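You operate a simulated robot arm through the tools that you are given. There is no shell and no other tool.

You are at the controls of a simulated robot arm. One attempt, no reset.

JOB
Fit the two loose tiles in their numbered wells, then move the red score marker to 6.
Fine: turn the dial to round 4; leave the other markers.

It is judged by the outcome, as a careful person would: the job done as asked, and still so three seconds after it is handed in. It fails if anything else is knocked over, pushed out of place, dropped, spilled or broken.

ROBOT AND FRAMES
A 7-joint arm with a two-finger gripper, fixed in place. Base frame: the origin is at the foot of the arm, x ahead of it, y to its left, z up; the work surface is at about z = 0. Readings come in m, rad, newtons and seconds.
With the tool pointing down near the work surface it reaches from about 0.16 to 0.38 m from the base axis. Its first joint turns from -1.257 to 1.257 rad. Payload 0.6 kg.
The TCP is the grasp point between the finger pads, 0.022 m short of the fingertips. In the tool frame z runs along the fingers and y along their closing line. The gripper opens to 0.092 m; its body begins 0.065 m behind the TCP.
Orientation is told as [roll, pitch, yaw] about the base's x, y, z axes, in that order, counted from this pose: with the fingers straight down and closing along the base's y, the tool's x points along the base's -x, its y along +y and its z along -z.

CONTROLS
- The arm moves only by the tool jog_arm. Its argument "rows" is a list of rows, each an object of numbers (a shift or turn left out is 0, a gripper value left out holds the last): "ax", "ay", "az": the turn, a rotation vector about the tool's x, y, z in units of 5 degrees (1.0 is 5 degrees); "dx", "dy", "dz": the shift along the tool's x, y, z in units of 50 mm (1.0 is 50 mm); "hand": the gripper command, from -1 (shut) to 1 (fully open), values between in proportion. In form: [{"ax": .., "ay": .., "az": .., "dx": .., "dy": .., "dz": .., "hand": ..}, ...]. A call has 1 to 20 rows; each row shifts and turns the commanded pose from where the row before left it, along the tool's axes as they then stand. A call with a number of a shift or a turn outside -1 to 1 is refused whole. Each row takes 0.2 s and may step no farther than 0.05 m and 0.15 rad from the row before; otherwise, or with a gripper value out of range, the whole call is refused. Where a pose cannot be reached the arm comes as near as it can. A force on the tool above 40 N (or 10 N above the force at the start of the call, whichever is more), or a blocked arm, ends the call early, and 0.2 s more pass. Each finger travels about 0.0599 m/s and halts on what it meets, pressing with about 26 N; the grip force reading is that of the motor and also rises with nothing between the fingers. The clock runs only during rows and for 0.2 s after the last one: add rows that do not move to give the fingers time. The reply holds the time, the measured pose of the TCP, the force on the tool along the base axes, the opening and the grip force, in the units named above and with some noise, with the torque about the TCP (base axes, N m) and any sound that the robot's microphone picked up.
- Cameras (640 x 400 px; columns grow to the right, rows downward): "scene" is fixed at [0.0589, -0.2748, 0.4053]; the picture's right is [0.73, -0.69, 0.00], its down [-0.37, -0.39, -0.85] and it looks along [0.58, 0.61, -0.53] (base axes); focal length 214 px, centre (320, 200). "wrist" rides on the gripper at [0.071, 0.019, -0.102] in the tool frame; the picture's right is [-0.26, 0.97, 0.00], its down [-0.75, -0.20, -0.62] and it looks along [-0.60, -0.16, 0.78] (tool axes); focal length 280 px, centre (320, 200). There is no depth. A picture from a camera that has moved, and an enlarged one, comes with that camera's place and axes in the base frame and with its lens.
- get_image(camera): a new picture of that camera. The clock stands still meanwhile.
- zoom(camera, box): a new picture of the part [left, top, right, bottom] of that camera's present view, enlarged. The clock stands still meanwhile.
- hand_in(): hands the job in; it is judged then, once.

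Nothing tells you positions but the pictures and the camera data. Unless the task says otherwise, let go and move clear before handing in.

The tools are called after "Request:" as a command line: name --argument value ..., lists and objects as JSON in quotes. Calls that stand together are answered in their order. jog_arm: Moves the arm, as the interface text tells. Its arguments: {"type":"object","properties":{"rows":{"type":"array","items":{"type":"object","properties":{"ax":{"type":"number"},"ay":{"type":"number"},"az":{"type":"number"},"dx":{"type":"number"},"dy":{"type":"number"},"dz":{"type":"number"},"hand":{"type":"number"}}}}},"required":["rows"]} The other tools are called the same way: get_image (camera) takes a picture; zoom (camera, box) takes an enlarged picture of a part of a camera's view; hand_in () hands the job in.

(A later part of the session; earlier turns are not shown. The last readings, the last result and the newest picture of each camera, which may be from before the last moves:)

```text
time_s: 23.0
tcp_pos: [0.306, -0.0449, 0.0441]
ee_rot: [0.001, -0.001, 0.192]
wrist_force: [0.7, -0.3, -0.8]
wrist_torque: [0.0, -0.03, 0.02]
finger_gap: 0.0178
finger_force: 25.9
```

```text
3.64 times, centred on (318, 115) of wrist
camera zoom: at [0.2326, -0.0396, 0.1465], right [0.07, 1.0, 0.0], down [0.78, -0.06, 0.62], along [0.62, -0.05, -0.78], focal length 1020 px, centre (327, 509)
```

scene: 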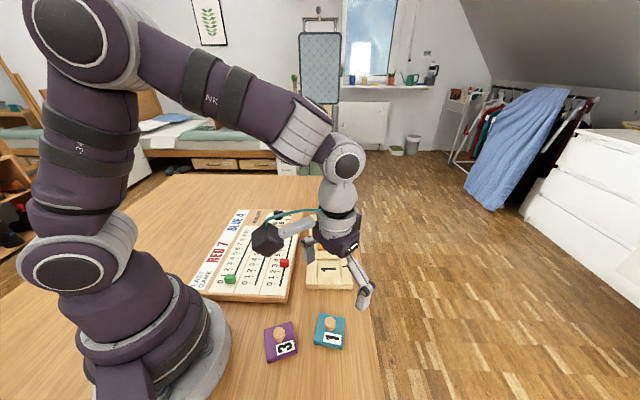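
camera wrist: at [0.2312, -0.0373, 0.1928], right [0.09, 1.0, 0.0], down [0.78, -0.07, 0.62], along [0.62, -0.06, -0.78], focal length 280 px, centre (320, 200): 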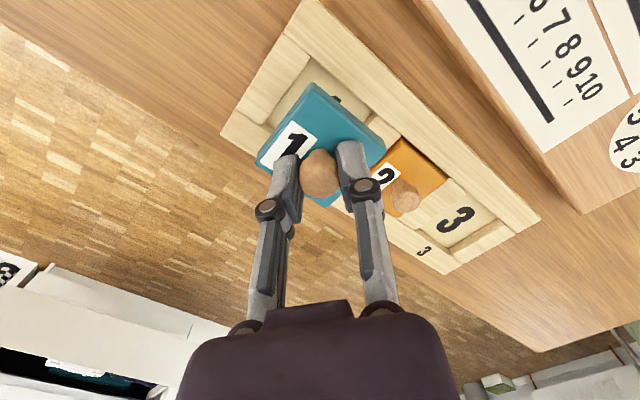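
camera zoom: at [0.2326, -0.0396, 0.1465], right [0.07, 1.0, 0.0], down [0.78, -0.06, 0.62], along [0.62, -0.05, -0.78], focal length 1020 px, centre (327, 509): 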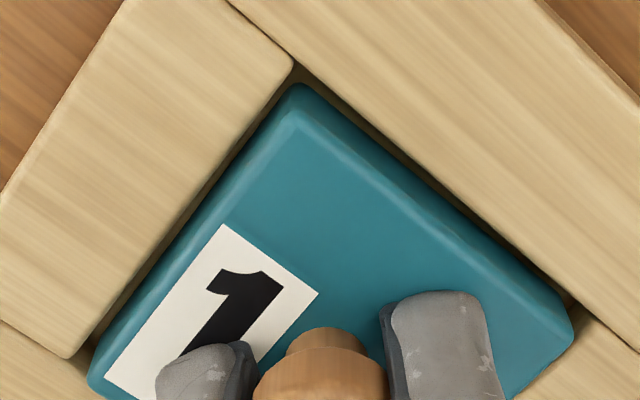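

No contact force now and the gaps look even on both visible sides. I'll lower in 1 mm steps until it touches.

Request:
jog_arm --rows '[{"dz": 0.02}, {}, {}]'

Request:
jog_arm --rows '[{"dz": 0.02}, {}, {}]'

Request:
zoom --camera "scene" --box '[306, 250, 370, 290]'

Request:
zoom --camera "wrist" --box '[230, 60, 406, 170]'

```text
time_s: 23.8
tcp_pos: [0.3069, -0.0453, 0.0433]
ee_rot: [0.0, 0.001, 0.192]
wrist_force: [-0.2, -0.2, 2.7]
wrist_torque: [0.0, -0.04, 0.0]
finger_gap: 0.0179
finger_force: 25.8
```

```text
time_s: 24.6
tcp_pos: [0.3066, -0.0472, 0.043]
ee_rot: [-0.001, -0.001, 0.192]
wrist_force: [-1.9, 1.3, 33.4]
wrist_torque: [0.04, 0.03, 0.02]
finger_gap: 0.0177
finger_force: 26.1
```

```text
10.00 times, centred on (338, 270) of scene
camera zoom: at [0.0588, -0.2748, 0.4053], right [0.73, -0.69, 0.0], down [-0.37, -0.39, -0.85], along [0.58, 0.61, -0.53], focal length 2145 px, centre (140, -500)
```

zoom: 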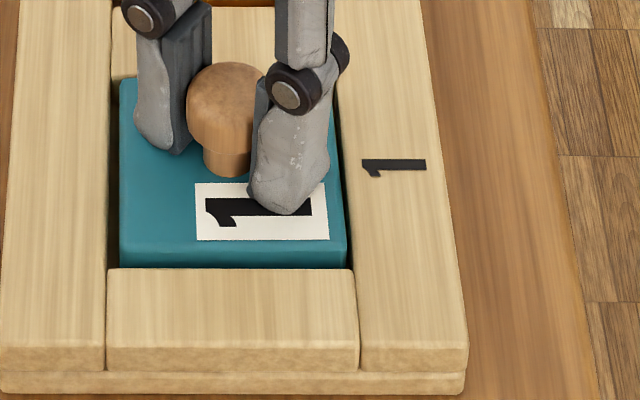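

```text
3.64 times, centred on (318, 115) of wrist
camera zoom: at [0.2324, -0.0397, 0.1441], right [0.07, 1.0, 0.0], down [0.78, -0.06, 0.63], along [0.63, -0.05, -0.78], focal length 1020 px, centre (327, 509)
```

zoom: 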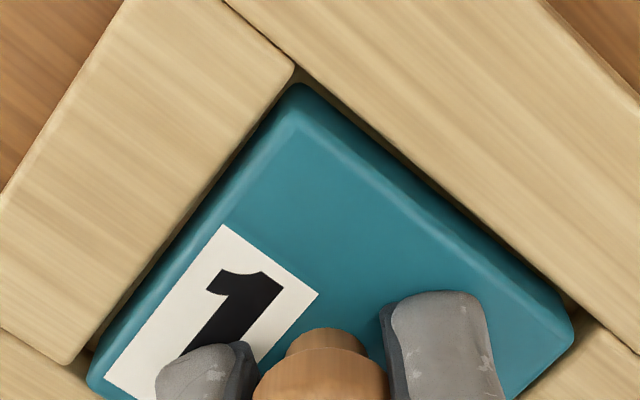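

There is solid contact at about z=0.043, so the tile is on the well floor. I'll relieve the force, open the fingers, rise straight up and inspect.

Request:
jog_arm --rows '[{"dz": -0.02}, {}, {"hand": -0.2}, {}, {"dz": -0.1}, {"dz": -0.4}, {"dz": -0.5}, {}, {}]'

Request:
zoom --camera "scene" --box '[300, 230, 380, 295]'

Request:
zoom --camera "wrist" --box '[200, 20, 440, 180]'

```text
time_s: 26.6
tcp_pos: [0.3042, -0.0449, 0.0945]
ee_rot: [-0.001, 0.001, 0.192]
wrist_force: [0.5, 1.0, -0.8]
wrist_torque: [0.0, -0.04, 0.0]
finger_gap: 0.0369
finger_force: 0.0
```

```text
6.15 times, centred on (340, 262) of scene
camera zoom: at [0.0589, -0.2748, 0.4053], right [0.73, -0.69, 0.0], down [-0.37, -0.39, -0.85], along [0.58, 0.61, -0.53], focal length 1320 px, centre (197, -185)
```

zoom: 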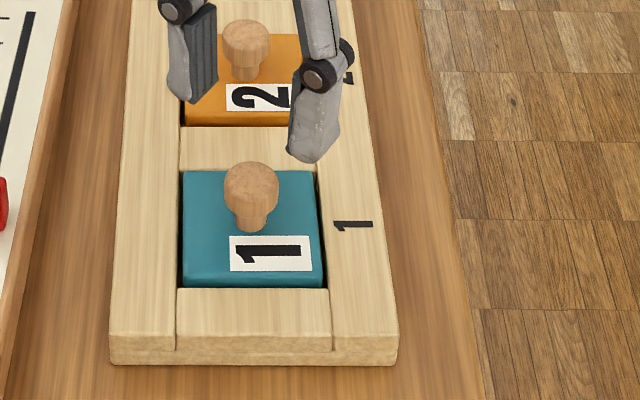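

```text
2.50 times, centred on (320, 100) of wrist
camera zoom: at [0.2314, -0.0388, 0.1956], right [0.07, 1.0, 0.0], down [0.78, -0.06, 0.63], along [0.62, -0.05, -0.78], focal length 701 px, centre (320, 450)
```

zoom: 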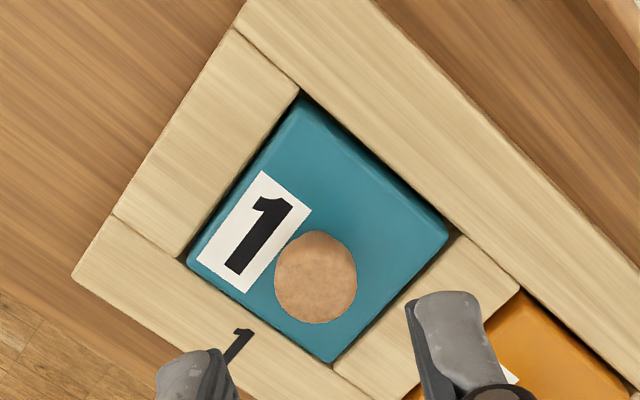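

Tile 1 is seated like tile 2. Well 3 lies beyond straight-down reach (r≈0.415), so I'll test with the empty gripper whether tilting the fingers 25° outward reaches it.

Request:
jog_arm --rows '[{"ay": -1}, {"ay": -1}, {"ay": -1}, {"ay": -1}, {"ay": -1}, {"dx": -0.563, "dy": 0.4445, "dz": 0.2625}, {"dx": -0.563, "dy": 0.4445, "dz": 0.2625}, {"dx": -0.563, "dy": 0.4445, "dz": 0.2625}, {"dx": -0.563, "dy": 0.4445, "dz": 0.2625}, {}, {}, {}]'

Request:
get_image --camera "wrist"

Request:
get_image --camera "scene"

```text
time_s: 29.2
tcp_pos: [0.4074, 0.066, 0.0936]
ee_rot: [0.001, -0.436, 0.192]
wrist_force: [0.6, 0.2, 0.2]
wrist_torque: [0.02, -0.01, -0.02]
finger_gap: 0.0367
finger_force: 0.0
```

```text
taken
camera wrist: at [0.2975, 0.0659, 0.1549], right [0.05, 0.99, 0.11], down [0.45, -0.12, 0.88], along [0.89, 0.01, -0.45], focal length 280 px, centre (320, 200)
```

wrist: 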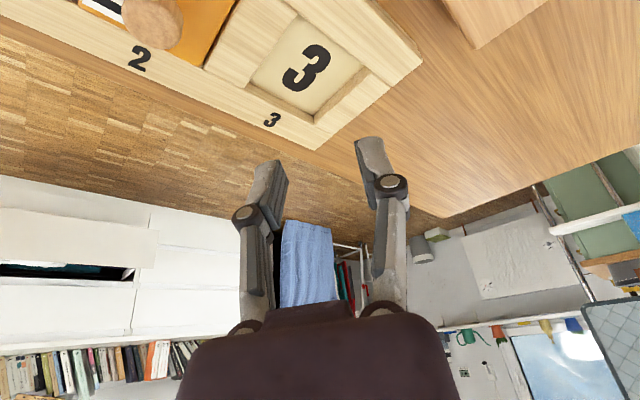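

```text
taken
```

scene: 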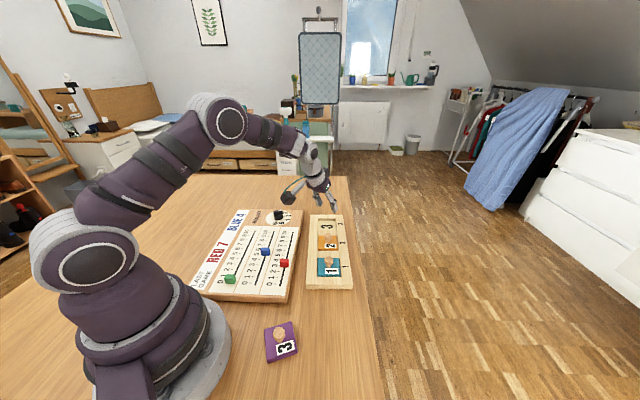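

The 25° tilt reaches well 3 easily. I'll check how far toward vertical I can get there, since that decides whether a re-grip is needed.

Request:
jog_arm --rows '[{"ay": 1}, {"ay": 1}, {"ay": 1}, {}, {}]'

Request:
jog_arm --rows '[{"ay": 1}, {"ay": 1}, {}, {}, {}]'

Request:
zoom --camera "wrist" --box '[200, 20, 440, 180]'

```text
time_s: 30.4
tcp_pos: [0.408, 0.0657, 0.0929]
ee_rot: [-0.001, -0.173, 0.193]
wrist_force: [-0.8, -0.7, -1.0]
wrist_torque: [0.0, -0.01, -0.02]
finger_gap: 0.0364
finger_force: 0.0
```

```text
time_s: 31.6
tcp_pos: [0.3747, 0.0688, 0.0925]
ee_rot: [0.0, 0.0, 0.193]
wrist_force: [0.2, 0.7, -0.3]
wrist_torque: [-0.01, 0.03, 0.05]
finger_gap: 0.0367
finger_force: 0.1
out of reach, approached as far as the arm can: row 1, 2
```

```text
2.50 times, centred on (320, 100) of wrist
camera zoom: at [0.3007, 0.0742, 0.1931], right [0.07, 1.0, 0.0], down [0.78, -0.06, 0.62], along [0.62, -0.05, -0.78], focal length 701 px, centre (320, 450)
```

zoom: 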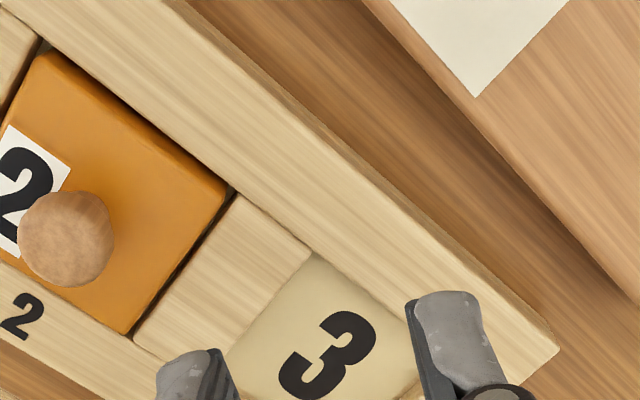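

Tilt of about 10° is enough for well 3, while vertical stops at r≈0.38. I can therefore pick tile 3 with a sideways tilt of about 14° so no re-grip is needed. I'll go over the purple tile to check reach and measure it.

Request:
jog_arm --rows '[{"dx": 0.764, "dy": -0.334, "dz": -0.15}, {"dx": 0.764, "dy": -0.334, "dz": -0.15}, {"dx": 0.764, "dy": -0.334, "dz": -0.15}, {"dx": 0.764, "dy": -0.334, "dz": -0.15}, {"dx": 0.764, "dy": -0.334}, {"dx": 0.764, "dy": -0.334}, {"dx": 0.764, "dy": -0.334}, {}, {}, {}]'

Request:
get_image --camera "wrist"

Request:
get_image --camera "scene"

```text
time_s: 33.8
tcp_pos: [0.1347, -0.1001, 0.125]
ee_rot: [0.0, -0.001, 0.193]
wrist_force: [-0.3, 0.4, -0.2]
wrist_torque: [-0.02, -0.01, 0.0]
finger_gap: 0.0368
finger_force: 0.1
```

```text
taken
camera wrist: at [0.0617, -0.0934, 0.2254], right [0.07, 1.0, 0.0], down [0.78, -0.06, 0.62], along [0.62, -0.05, -0.78], focal length 280 px, centre (320, 200)
```

wrist: 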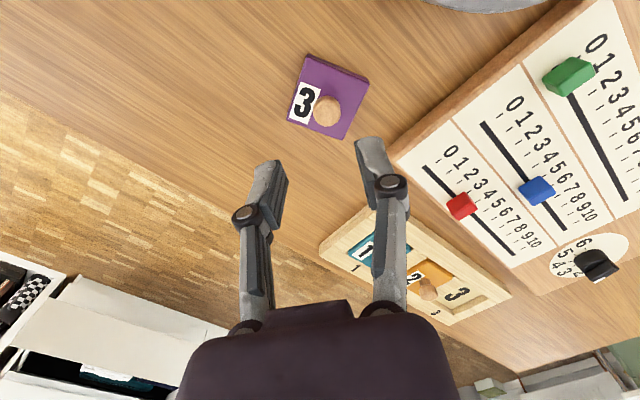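

```text
taken
```

scene: 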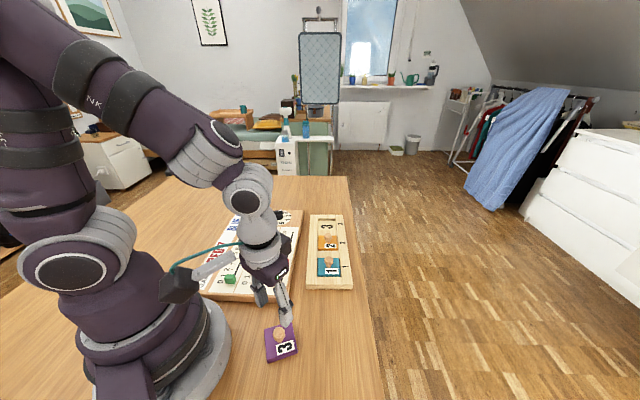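

The tool is over the purple tile. I'll zoom in to measure its centre and angle.

Request:
zoom --camera "wrist" --box '[264, 40, 392, 152]'

Request:
zoom --camera "wrist" --box '[380, 120, 640, 290]'

```text
3.57 times, centred on (328, 96) of wrist
camera zoom: at [0.0617, -0.0934, 0.2254], right [0.07, 1.0, 0.0], down [0.78, -0.06, 0.62], along [0.62, -0.05, -0.78], focal length 1001 px, centre (291, 571)
```

zoom: 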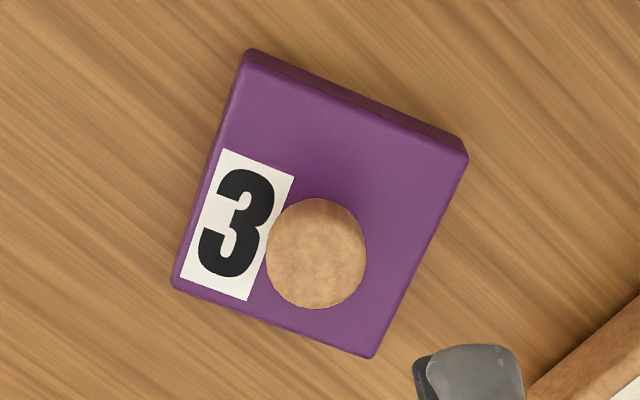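

```text
2.35 times, centred on (510, 205) of wrist
camera zoom: at [0.0617, -0.0934, 0.2254], right [0.07, 1.0, 0.0], down [0.78, -0.06, 0.62], along [0.62, -0.05, -0.78], focal length 660 px, centre (-127, 188)
```

zoom: 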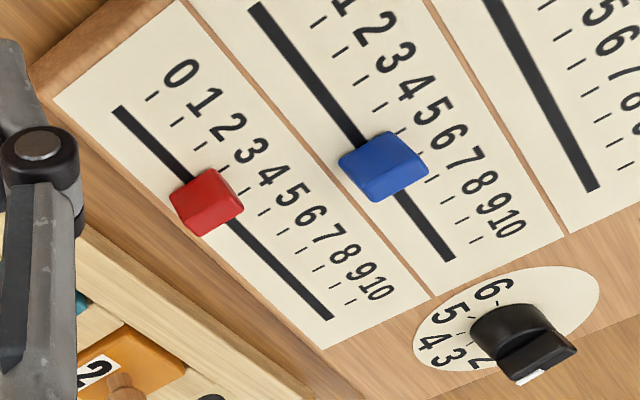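

Tile 3's knob is near (0.137,-0.094), and its yaw is about 19° off the tray's. I'll yaw the tool to about 45° and tilt 14°, then check that the pose is reached.

Request:
jog_arm --rows '[{"dx": -0.053, "dy": 0.09}, {"az": -0.97}, {"az": -0.97}, {"az": -0.97}, {"az": -0.97}, {"az": -0.97}, {"az": -0.97}, {"az": -0.97}, {"ay": -0.95}, {"ay": -0.95}, {"ay": -0.9}, {}, {}, {}]'

Request:
get_image --camera "wrist"

Request:
get_image --camera "scene"

```text
time_s: 36.8
tcp_pos: [0.1368, -0.0942, 0.1224]
ee_rot: [0.0, -0.246, 0.785]
wrist_force: [-0.5, 0.4, -0.6]
wrist_torque: [-0.01, -0.05, -0.03]
finger_gap: 0.0371
finger_force: 0.1
```

```text
taken
camera wrist: at [0.0566, -0.1451, 0.2036], right [-0.5, 0.86, 0.06], down [0.55, 0.27, 0.79], along [0.66, 0.43, -0.61], focal length 280 px, centre (320, 200)
```

wrist: 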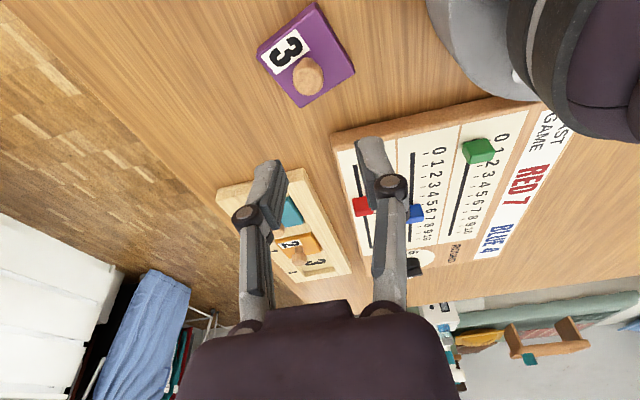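

```text
taken
```

scene: 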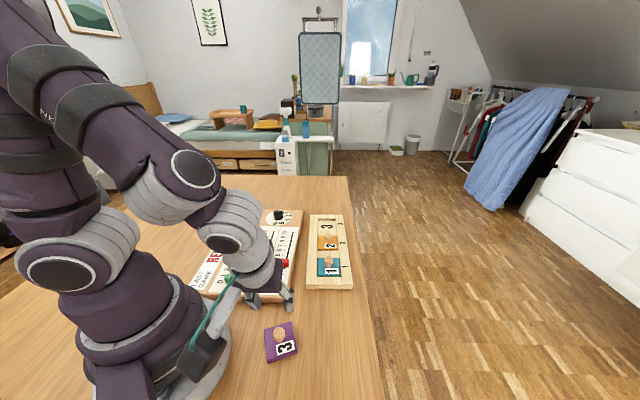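

The tilted pose is reached. I'll descend vertically to about z=0.06 and recheck alignment with the knob.

Request:
jog_arm --rows '[{"dx": 0.1, "dz": 0.4}, {"dx": 0.1, "dz": 0.4}, {"dx": 0.1, "dz": 0.4}, {}, {}, {}]'

Request:
zoom --camera "wrist" --box '[210, 30, 430, 200]'

Request:
zoom --camera "scene" --box '[240, 290, 330, 365]'

```text
time_s: 38.2
tcp_pos: [0.1372, -0.0942, 0.0614]
ee_rot: [-0.001, -0.244, 0.786]
wrist_force: [0.1, -0.3, -0.3]
wrist_torque: [0.02, -0.02, -0.01]
finger_gap: 0.0369
finger_force: 0.1
```

```text
2.35 times, centred on (320, 115) of wrist
camera zoom: at [0.0566, -0.1463, 0.1425], right [-0.5, 0.86, 0.06], down [0.55, 0.27, 0.79], along [0.66, 0.43, -0.61], focal length 660 px, centre (320, 400)
```

zoom: 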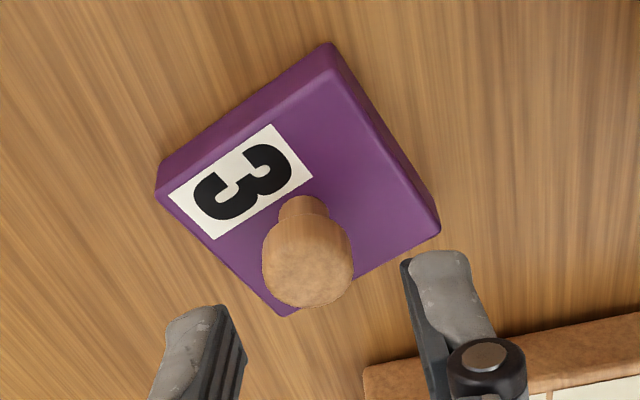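

```text
5.33 times, centred on (285, 328) of scene
camera zoom: at [0.0589, -0.2748, 0.4053], right [0.73, -0.69, 0.0], down [-0.37, -0.39, -0.85], along [0.58, 0.61, -0.53], focal length 1144 px, centre (507, -480)
```

zoom: 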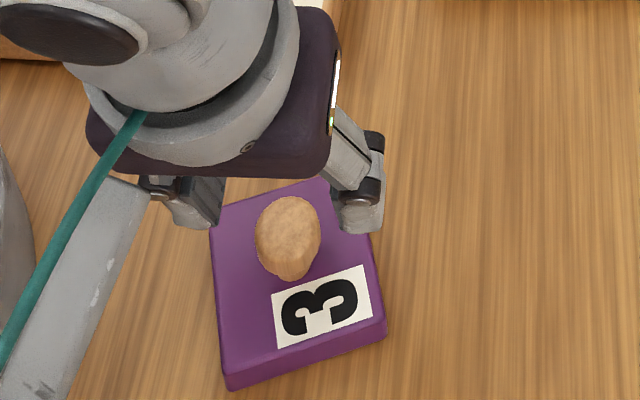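

The knob is about 1.7 mm to one side and 1.4 mm off along the heading. I'll correct that, descend to z≈0.039, and look before closing.

Request:
jog_arm --rows '[{"dx": 0.027, "dy": -0.034, "dz": -0.007}, {"dx": 0.055, "dz": 0.22}, {"dx": 0.055, "dz": 0.22}, {}, {}, {}]'

Request:
zoom --camera "wrist" --box '[210, 30, 430, 200]'

Request:
zoom --camera "scene" --box '[240, 290, 330, 365]'

```text
time_s: 39.6
tcp_pos: [0.1386, -0.0972, 0.0381]
ee_rot: [0.001, -0.245, 0.784]
wrist_force: [-0.2, 0.3, 0.7]
wrist_torque: [-0.01, 0.01, 0.04]
finger_gap: 0.037
finger_force: 0.0
```

```text
2.35 times, centred on (320, 115) of wrist
camera zoom: at [0.0579, -0.148, 0.1193], right [-0.5, 0.86, 0.06], down [0.55, 0.27, 0.79], along [0.66, 0.43, -0.61], focal length 660 px, centre (320, 400)
```

zoom: 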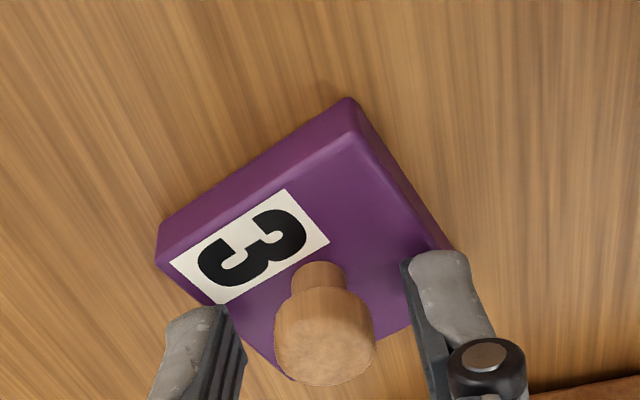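

```text
5.33 times, centred on (285, 328) of scene
camera zoom: at [0.0589, -0.2748, 0.4053], right [0.73, -0.69, 0.0], down [-0.37, -0.39, -0.85], along [0.58, 0.61, -0.53], focal length 1144 px, centre (507, -480)
```

zoom: 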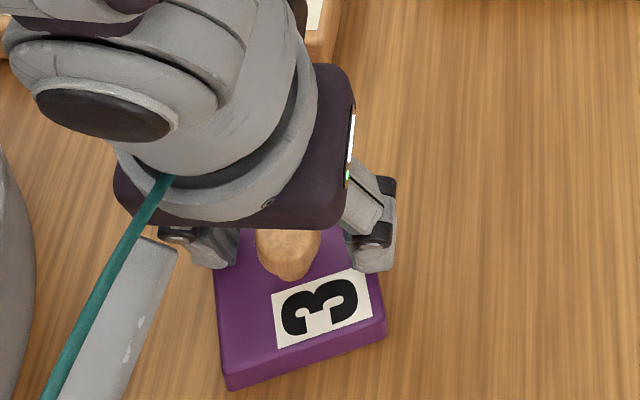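

The knob is centred between the pads within about 1 mm. Closing now, then lifting.

Request:
jog_arm --rows '[{"hand": -1}, {}, {}, {}]'

Request:
jog_arm --rows '[{"dx": -0.06, "dz": -0.24}, {"dx": -0.1, "dz": -0.4}, {"dx": -0.1, "dz": -0.4}, {}, {}, {}]'

Request:
get_image --camera "wrist"

Request:
get_image --camera "scene"

```text
time_s: 40.6
tcp_pos: [0.138, -0.0973, 0.038]
ee_rot: [-0.001, -0.243, 0.786]
wrist_force: [0.6, -0.4, 1.7]
wrist_torque: [-0.02, -0.03, 0.01]
finger_gap: 0.0183
finger_force: 25.6
```

```text
time_s: 42.0
tcp_pos: [0.1369, -0.0963, 0.0894]
ee_rot: [0.0, -0.244, 0.787]
wrist_force: [1.1, -0.1, 0.1]
wrist_torque: [0.01, -0.01, -0.01]
finger_gap: 0.0185
finger_force: 25.9
```

```text
taken
camera wrist: at [0.0567, -0.1487, 0.1705], right [-0.5, 0.86, 0.06], down [0.55, 0.27, 0.79], along [0.66, 0.43, -0.61], focal length 280 px, centre (320, 200)
```

wrist: 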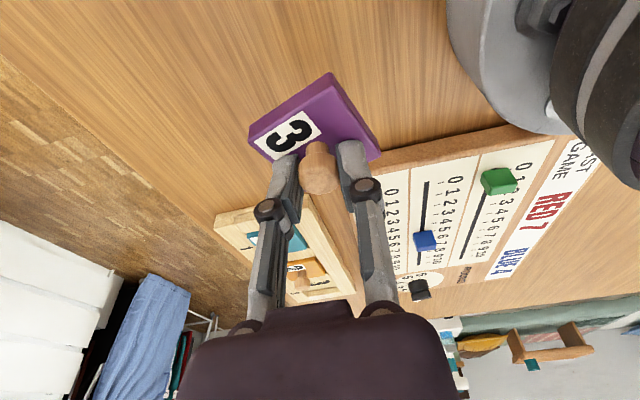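

```text
taken
```

scene: 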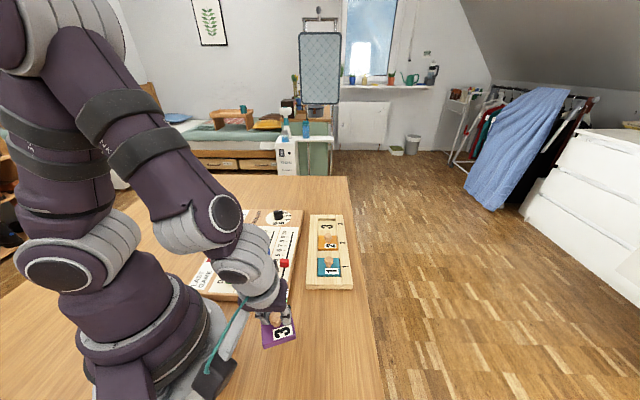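

Tile 3 is held level. I'll raise it, carry it toward well 3, and turn it −19° about the vertical so it stays level.

Request:
jog_arm --rows '[{"dx": -0.12, "dz": -0.48}, {"dx": -0.705, "dy": -0.2166, "dz": 0.1754}, {"dx": -0.705, "dy": -0.2166, "dz": 0.1754}, {"dx": -0.705, "dy": -0.2166, "dz": 0.1754}, {"dx": -0.705, "dy": -0.2166, "dz": 0.1754}, {"dx": -0.705, "dy": -0.2166, "dz": 0.1754}, {"dx": -0.705, "dy": -0.2166, "dz": 0.1754}, {"dx": -0.705, "dy": -0.2166, "dz": 0.1754}, {"ax": 0.23, "az": 0.92}, {"ax": 0.23, "az": 0.92}, {"ax": 0.23, "az": 0.92}, {"ax": 0.23, "az": 0.92}, {}, {}, {}]'

Request:
get_image --camera "wrist"

Request:
zoom --camera "scene" --box '[270, 190, 390, 290]'

```text
time_s: 45.2
tcp_pos: [0.3698, 0.0298, 0.1161]
ee_rot: [0.001, -0.244, 0.453]
wrist_force: [0.1, -0.4, -0.3]
wrist_torque: [-0.01, 0.02, 0.02]
finger_gap: 0.0184
finger_force: 26.5
```

```text
taken
camera wrist: at [0.2772, 0.007, 0.1972], right [-0.19, 0.98, 0.06], down [0.61, 0.07, 0.79], along [0.77, 0.19, -0.61], focal length 280 px, centre (320, 200)
```

wrist: 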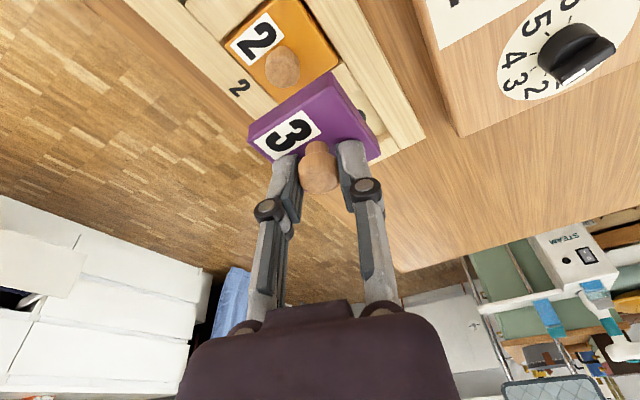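

```text
4.00 times, centred on (330, 240) of scene
camera zoom: at [0.0589, -0.2748, 0.4053], right [0.73, -0.69, 0.0], down [-0.37, -0.39, -0.85], along [0.58, 0.61, -0.53], focal length 858 px, centre (280, 40)
```

zoom: 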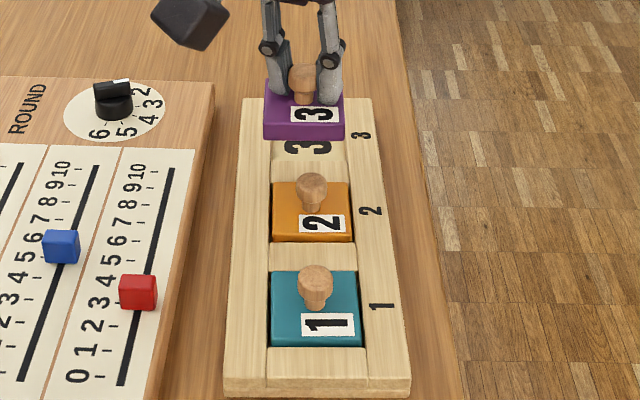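

The tile is level and aligned with the tray. From the tile pitch of about 79 mm, well 3's centre should be near (0.413,0.069). I'll move there and come down partway.

Request:
jog_arm --rows '[{"dx": -0.5275, "dy": 0.1635, "dz": 0.1315}, {"dx": -0.5275, "dy": 0.1635, "dz": 0.1315}, {}, {"dx": 0.0725, "dz": 0.291}, {"dx": 0.0725, "dz": 0.291}, {}, {}, {}]'

Request:
zoom --camera "wrist" --box '[200, 20, 440, 200]'

Request:
zoom --camera "scene" --box '[296, 200, 376, 250]'

```text
time_s: 47.0
tcp_pos: [0.4104, 0.069, 0.0874]
ee_rot: [0.001, -0.243, 0.454]
wrist_force: [0.3, -0.1, -1.0]
wrist_torque: [0.03, 0.0, -0.01]
finger_gap: 0.0184
finger_force: 26.1
```

```text
2.22 times, centred on (320, 110) of wrist
camera zoom: at [0.3176, 0.0463, 0.168], right [-0.19, 0.98, 0.06], down [0.61, 0.07, 0.79], along [0.77, 0.19, -0.61], focal length 623 px, centre (320, 400)
```

zoom: 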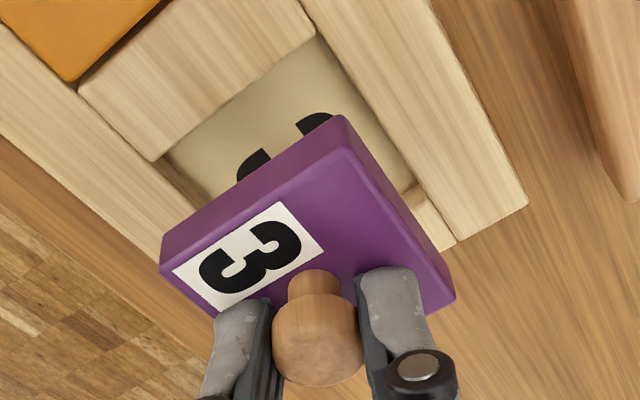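

```text
8.00 times, centred on (336, 225) of scene
camera zoom: at [0.0589, -0.2748, 0.4053], right [0.73, -0.69, 0.0], down [-0.37, -0.39, -0.85], along [0.58, 0.61, -0.53], focal length 1716 px, centre (192, 0)
```

zoom: 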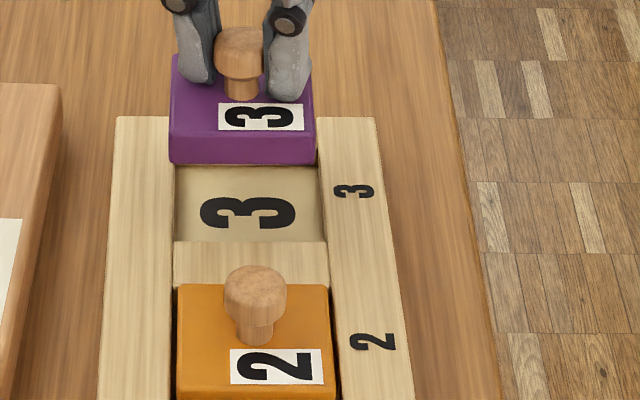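

Both views say the tile must shift about 3.3 mm across the tray, away from the scoreboard; along the tray it's about right. I'll correct and lower to just above the rim.

Request:
jog_arm --rows '[{"dx": -0.022, "dy": -0.062, "dz": 0.005}, {"dx": 0.058, "dz": 0.233}, {"dx": 0.058, "dz": 0.233}, {}, {}, {}]'

Request:
zoom --camera "wrist" --box '[220, 40, 420, 165]'

Request:
zoom --camera "scene" --box '[304, 205, 368, 245]'

```text
time_s: 48.4
tcp_pos: [0.4145, 0.0661, 0.0616]
ee_rot: [-0.001, -0.244, 0.454]
wrist_force: [-0.1, 0.0, -0.8]
wrist_torque: [0.04, 0.01, 0.03]
finger_gap: 0.0186
finger_force: 26.2
```

```text
3.20 times, centred on (320, 102) of wrist
camera zoom: at [0.3211, 0.0435, 0.1421], right [-0.19, 0.98, 0.06], down [0.61, 0.07, 0.79], along [0.77, 0.19, -0.61], focal length 897 px, centre (320, 512)
```

zoom: 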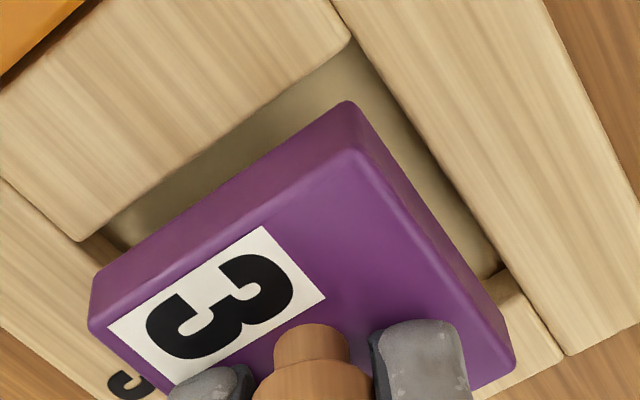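

```text
10.00 times, centred on (336, 225) of scene
camera zoom: at [0.0589, -0.2748, 0.4053], right [0.73, -0.69, 0.0], down [-0.37, -0.39, -0.85], along [0.58, 0.61, -0.53], focal length 2145 px, centre (160, -50)
```

zoom: 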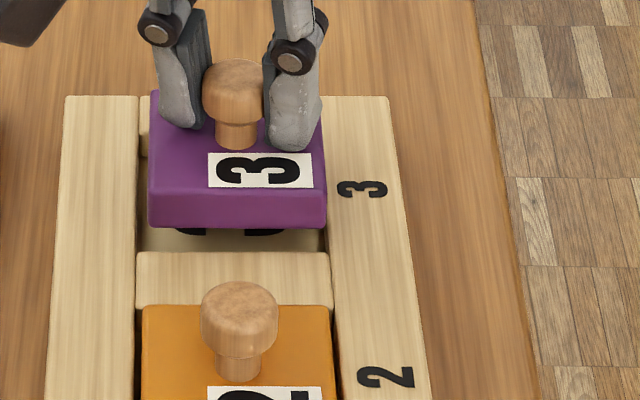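

The gaps call for about −1.1 mm across and −0.5 mm along the tray. I'll correct and lower until the tile just enters the well.

Request:
jog_arm --rows '[{"dx": 0.016, "dy": 0.017, "dz": -0.004}, {}, {"dx": 0.019, "dz": 0.078}, {"dx": 0.019, "dz": 0.078}, {}, {}, {}]'

Request:
zoom --camera "wrist" --box '[220, 40, 420, 165]'

Request:
zoom --camera "scene" --box '[304, 205, 368, 245]'

```text
time_s: 50.0
tcp_pos: [0.4129, 0.0665, 0.0556]
ee_rot: [0.0, -0.244, 0.453]
wrist_force: [-0.3, -0.6, 0.8]
wrist_torque: [0.03, 0.03, 0.02]
finger_gap: 0.0189
finger_force: 26.3
```

```text
3.20 times, centred on (320, 102) of wrist
camera zoom: at [0.3204, 0.0443, 0.1351], right [-0.19, 0.98, 0.06], down [0.61, 0.07, 0.79], along [0.77, 0.19, -0.61], focal length 897 px, centre (320, 512)
```

zoom: 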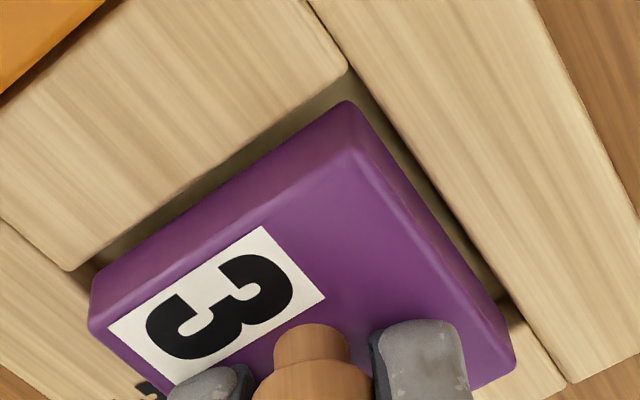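

```text
10.00 times, centred on (336, 225) of scene
camera zoom: at [0.0589, -0.2748, 0.4053], right [0.73, -0.69, 0.0], down [-0.37, -0.39, -0.85], along [0.58, 0.61, -0.53], focal length 2145 px, centre (160, -50)
```

zoom: 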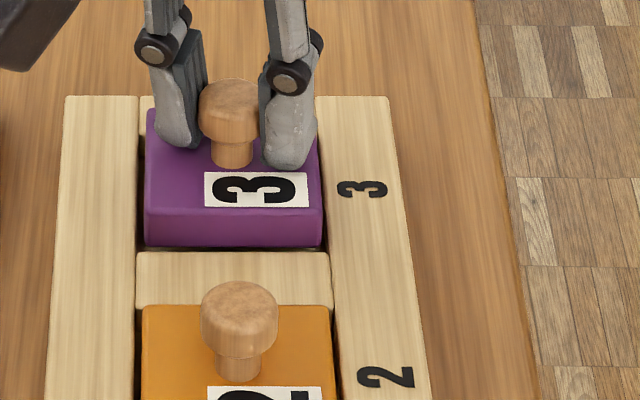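

Laterally it's centred to within a pixel or so, with a gap of about 2 mm at the near side. I'll lower in small steps and watch the force.

Request:
jog_arm --rows '[{"dx": 0.0096, "dz": 0.0388}, {"dx": 0.0096, "dz": 0.0388}, {}, {}]'

Request:
jog_arm --rows '[{"dx": 0.0072, "dz": 0.029}, {}, {}]'

Request:
zoom --camera "wrist" --box '[220, 40, 420, 165]'

Request:
zoom --camera "scene" --box '[304, 205, 368, 245]'

```text
time_s: 51.0
tcp_pos: [0.4131, 0.0667, 0.0511]
ee_rot: [-0.001, -0.244, 0.454]
wrist_force: [-0.7, -0.8, -0.2]
wrist_torque: [-0.04, 0.01, -0.01]
finger_gap: 0.0186
finger_force: 25.8
```

```text
time_s: 51.8
tcp_pos: [0.4141, 0.0662, 0.049]
ee_rot: [0.0, -0.245, 0.454]
wrist_force: [0.3, -0.5, -1.2]
wrist_torque: [0.01, 0.01, -0.01]
finger_gap: 0.0185
finger_force: 26.1
```

```text
3.20 times, centred on (320, 102) of wrist
camera zoom: at [0.3204, 0.0444, 0.1295], right [-0.19, 0.98, 0.06], down [0.61, 0.07, 0.79], along [0.77, 0.19, -0.61], focal length 897 px, centre (320, 512)
```

zoom: 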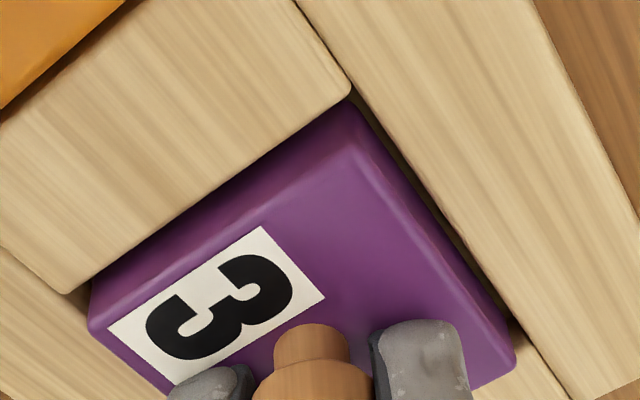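

```text
10.00 times, centred on (336, 225) of scene
camera zoom: at [0.0589, -0.2748, 0.4053], right [0.73, -0.69, 0.0], down [-0.37, -0.39, -0.85], along [0.58, 0.61, -0.53], focal length 2145 px, centre (160, -50)
```

zoom: 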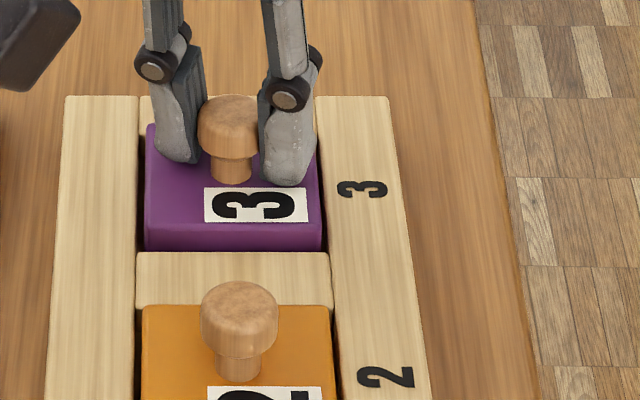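

It's going in with no contact force. I'll continue in 1 mm steps until it touches the floor.

Request:
jog_arm --rows '[{"dx": 0.0048, "dz": 0.0194}, {}, {}]'

Request:
jog_arm --rows '[{"dx": 0.0048, "dz": 0.0194}, {}, {}]'

Request:
zoom --camera "scene" --box '[304, 205, 368, 245]'

```text
time_s: 52.6
tcp_pos: [0.4128, 0.066, 0.0471]
ee_rot: [0.0, -0.244, 0.454]
wrist_force: [-0.4, -0.4, -0.4]
wrist_torque: [0.01, 0.0, -0.03]
finger_gap: 0.0184
finger_force: 25.8
```

```text
time_s: 53.4
tcp_pos: [0.4138, 0.0663, 0.0473]
ee_rot: [0.0, -0.244, 0.454]
wrist_force: [0.1, -0.2, 0.2]
wrist_torque: [0.03, 0.0, 0.0]
finger_gap: 0.0182
finger_force: 26.0
```

```text
10.00 times, centred on (336, 225) of scene
camera zoom: at [0.0589, -0.2748, 0.4053], right [0.73, -0.69, 0.0], down [-0.37, -0.39, -0.85], along [0.58, 0.61, -0.53], focal length 2145 px, centre (160, -50)
```

zoom: 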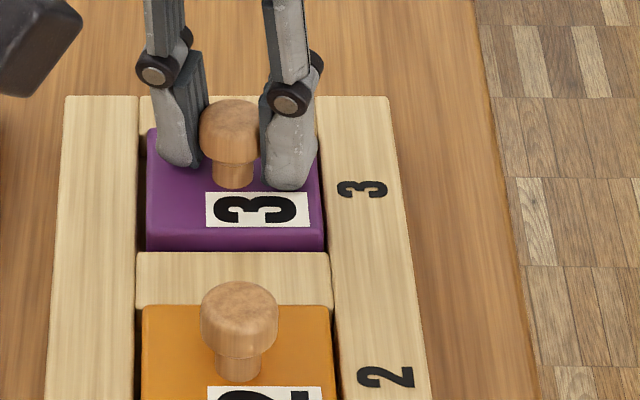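

Request:
jog_arm --rows '[{"dx": 0.0048, "dz": 0.0194}, {}, {}]'

Request:
jog_arm --rows '[{"dx": 0.0048, "dz": 0.0194}, {}, {}]'

Request:
zoom --camera "wrist" --box '[220, 40, 420, 165]'

Request:
zoom --camera "scene" --box '[304, 205, 368, 245]'

```text
time_s: 54.2
tcp_pos: [0.4144, 0.0665, 0.0461]
ee_rot: [-0.001, -0.246, 0.454]
wrist_force: [0.5, -1.9, 10.2]
wrist_torque: [-0.05, 0.0, -0.02]
finger_gap: 0.0185
finger_force: 25.9
```

```text
time_s: 55.0
tcp_pos: [0.4117, 0.0672, 0.0451]
ee_rot: [0.0, -0.247, 0.454]
wrist_force: [5.6, 0.7, 19.1]
wrist_torque: [0.05, -0.18, 0.0]
finger_gap: 0.0186
finger_force: 25.5
```

```text
3.20 times, centred on (320, 102) of wrist
camera zoom: at [0.3204, 0.0445, 0.1261], right [-0.2, 0.98, 0.06], down [0.61, 0.07, 0.79], along [0.77, 0.19, -0.61], focal length 897 px, centre (320, 512)
```

zoom: 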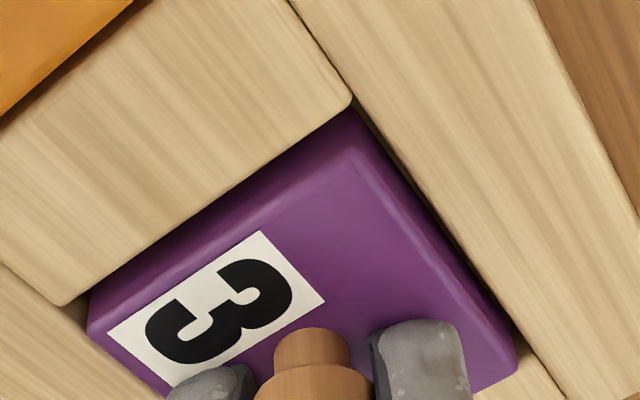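

```text
10.00 times, centred on (336, 225) of scene
camera zoom: at [0.0588, -0.2748, 0.4053], right [0.73, -0.69, 0.0], down [-0.37, -0.39, -0.85], along [0.58, 0.61, -0.53], focal length 2145 px, centre (160, -50)
```

zoom: 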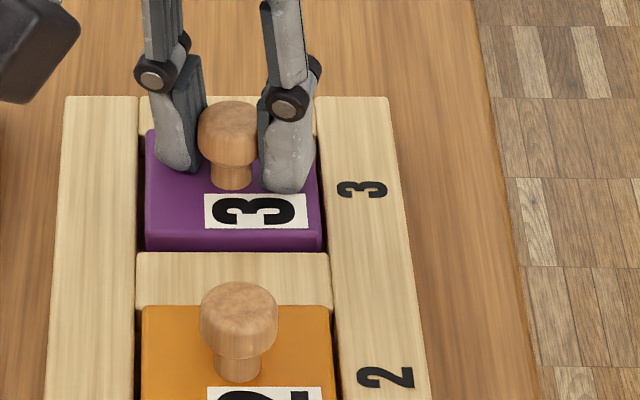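

The tile is on the floor of well 3 (contact force rising with no more travel). I'll relieve, open, and retreat along the finger axis.

Request:
jog_arm --rows '[{"dx": -0.006, "dz": -0.025}, {}, {"hand": -0.2}, {}, {"dz": -0.15}, {"dz": -0.4}, {"dz": -0.6}, {}, {}, {}]'

Request:
zoom --camera "wrist" --box '[180, 0, 440, 162]'

Request:
zoom --camera "scene" --box '[296, 200, 376, 300]'

```text
time_s: 57.2
tcp_pos: [0.4016, 0.0598, 0.1039]
ee_rot: [-0.001, -0.245, 0.455]
wrist_force: [-0.5, -0.5, -0.3]
wrist_torque: [-0.02, 0.0, 0.04]
finger_gap: 0.0366
finger_force: 0.1
```

```text
2.46 times, centred on (310, 81) of wrist
camera zoom: at [0.3091, 0.0373, 0.184], right [-0.19, 0.98, 0.06], down [0.61, 0.07, 0.79], along [0.77, 0.19, -0.61], focal length 690 px, centre (345, 493)
```

zoom: 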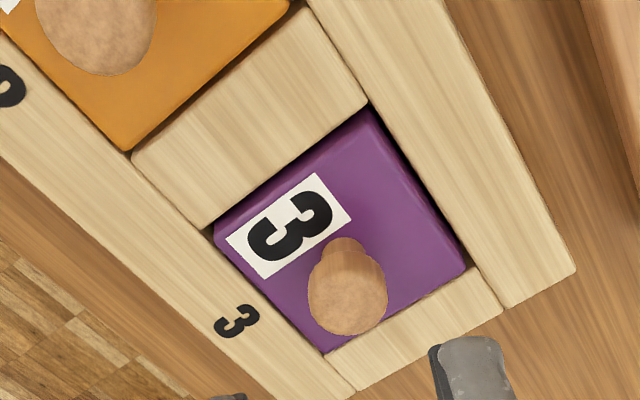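

```text
4.00 times, centred on (336, 250) of scene
camera zoom: at [0.0589, -0.2748, 0.4053], right [0.73, -0.69, 0.0], down [-0.37, -0.39, -0.85], along [0.58, 0.61, -0.53], focal length 858 px, centre (256, 0)
```

zoom: 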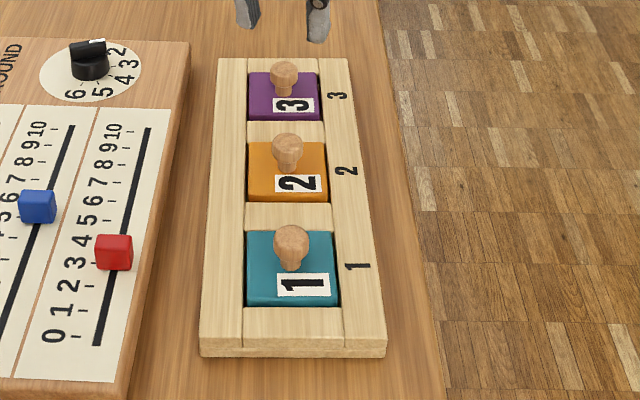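

Both tiles look seated like tile 2. Next is the red marker: I'll back off, level the tool, and turn it so the fingers close along the red slot while the camera looks at the scale.

Request:
jog_arm --rows '[{"dx": 0.5985, "dy": 0.2165, "dz": -0.3805}, {"dx": 0.5985, "dy": 0.2165, "dz": -0.3805}, {"dx": 0.5985, "dy": 0.2165, "dz": -0.3805}, {"dx": 0.5985, "dy": 0.2165, "dz": -0.3805}, {"ay": 0.95}, {"ay": 0.95}, {"ay": 0.9}, {"az": 1}, {"az": 1}, {"az": 1}, {"az": 1}, {"az": 1}, {}, {}]'

Request:
get_image --camera "wrist"

```text
time_s: 60.2
tcp_pos: [0.2614, 0.0408, 0.1467]
ee_rot: [0.001, 0.0, 0.016]
wrist_force: [-0.4, -0.1, 0.2]
wrist_torque: [0.0, 0.02, -0.05]
finger_gap: 0.0368
finger_force: 0.0
```

```text
taken
camera wrist: at [0.1892, 0.0594, 0.2477], right [0.25, 0.97, 0.0], down [0.76, -0.19, 0.63], along [0.61, -0.15, -0.78], focal length 280 px, centre (320, 200)
```

wrist: 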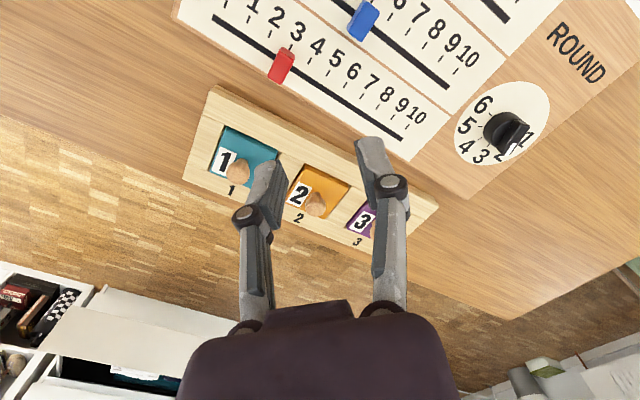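

I'll zoom in on the scale and the dial from this level pose to measure them.

Request:
zoom --camera "wrist" --box '[200, 0, 440, 150]'

Request:
zoom --camera "wrist" --box '[440, 70, 568, 175]'

Request:
zoom --camera "scene" --box '[205, 205, 305, 305]'

```text
2.67 times, centred on (320, 75) of wrist
camera zoom: at [0.1892, 0.0594, 0.2477], right [0.25, 0.97, 0.0], down [0.76, -0.19, 0.63], along [0.61, -0.15, -0.78], focal length 748 px, centre (320, 533)
```

zoom: 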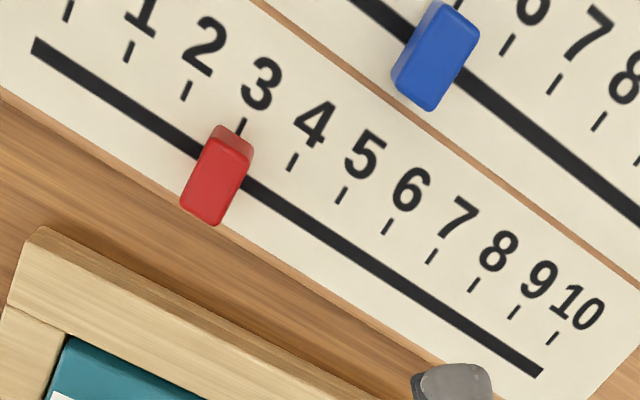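

```text
3.81 times, centred on (504, 122) of wrist
camera zoom: at [0.1892, 0.0594, 0.2477], right [0.25, 0.97, 0.0], down [0.76, -0.19, 0.63], along [0.61, -0.15, -0.78], focal length 1068 px, centre (-381, 495)
```

zoom: 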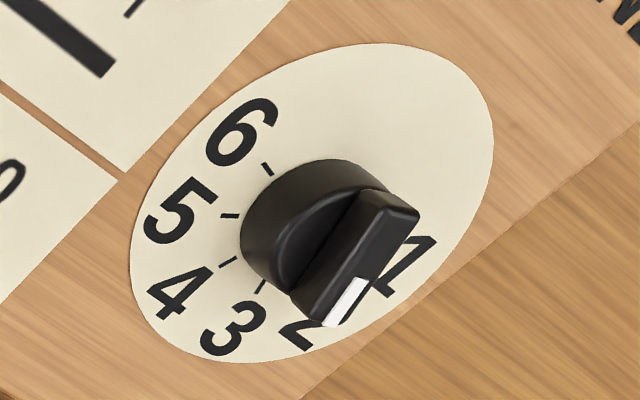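

```text
4.00 times, centred on (255, 255) of scene
camera zoom: at [0.0589, -0.2748, 0.4053], right [0.73, -0.69, 0.0], down [-0.37, -0.39, -0.85], along [0.58, 0.61, -0.53], focal length 858 px, centre (580, -20)
```

zoom: 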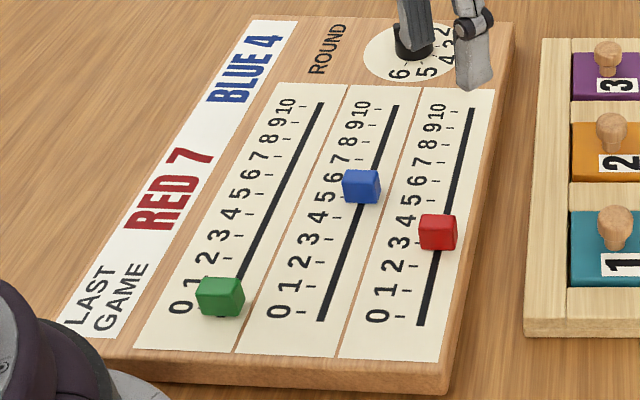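

The red marker sits at 3, centred near (0.232,0.020). The scale runs at 43.8° with 16.4 mm spacing, so 6 is 49.3 mm further along. I'll position above the marker with the fingers closing along the slot.

Request:
jog_arm --rows '[{"dx": 0.587, "dy": -0.413}, {"az": 0.942}, {"az": 0.942}, {"az": 0.942}, {"az": 0.942}, {"az": 0.942}, {"az": 0.942}, {"az": 0.942}, {"az": 0.942}, {"az": 0.942}, {"az": 0.942}, {"dz": 0.55}, {"dz": 0.45}, {}, {}, {}]'

Request:
get_image --camera "wrist"

Request:
zoom --camera "wrist" --box '[200, 50, 440, 200]'

Request:
zoom --camera "scene" --box '[230, 205, 330, 290]'

```text
time_s: 63.6
tcp_pos: [0.2313, 0.0179, 0.0989]
ee_rot: [-0.001, -0.001, -0.804]
wrist_force: [-0.3, 0.1, 0.2]
wrist_torque: [0.0, 0.02, 0.06]
finger_gap: 0.0367
finger_force: 0.1
```

```text
taken
camera wrist: at [0.1962, 0.0839, 0.2008], right [0.88, 0.48, 0.0], down [0.38, -0.68, 0.63], along [0.3, -0.55, -0.78], focal length 280 px, centre (320, 200)
```

wrist: 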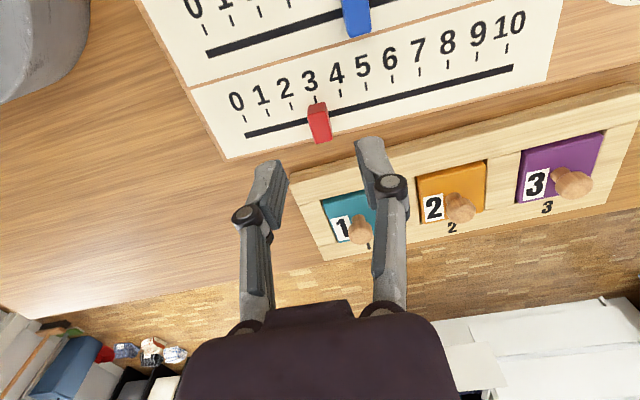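

```text
2.67 times, centred on (320, 125) of wrist
camera zoom: at [0.1962, 0.0839, 0.2008], right [0.88, 0.48, 0.0], down [0.38, -0.68, 0.63], along [0.3, -0.55, -0.78], focal length 748 px, centre (320, 400)
```

zoom: 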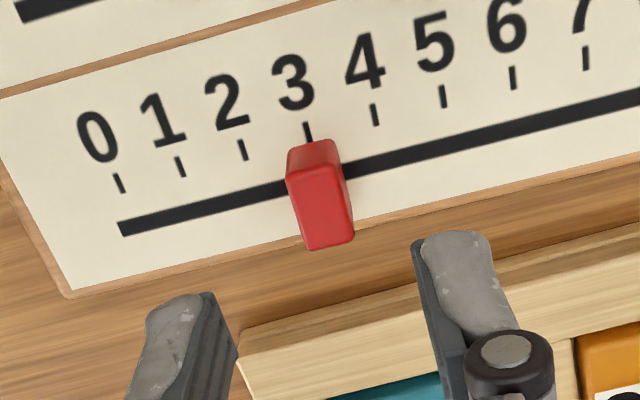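

```text
4.71 times, centred on (280, 248) of scene
camera zoom: at [0.0589, -0.2748, 0.4053], right [0.73, -0.69, 0.0], down [-0.37, -0.39, -0.85], along [0.58, 0.61, -0.53], focal length 1009 px, centre (508, -24)
```

zoom: 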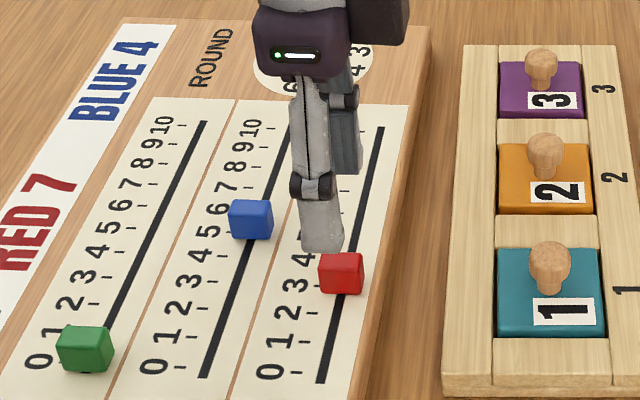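

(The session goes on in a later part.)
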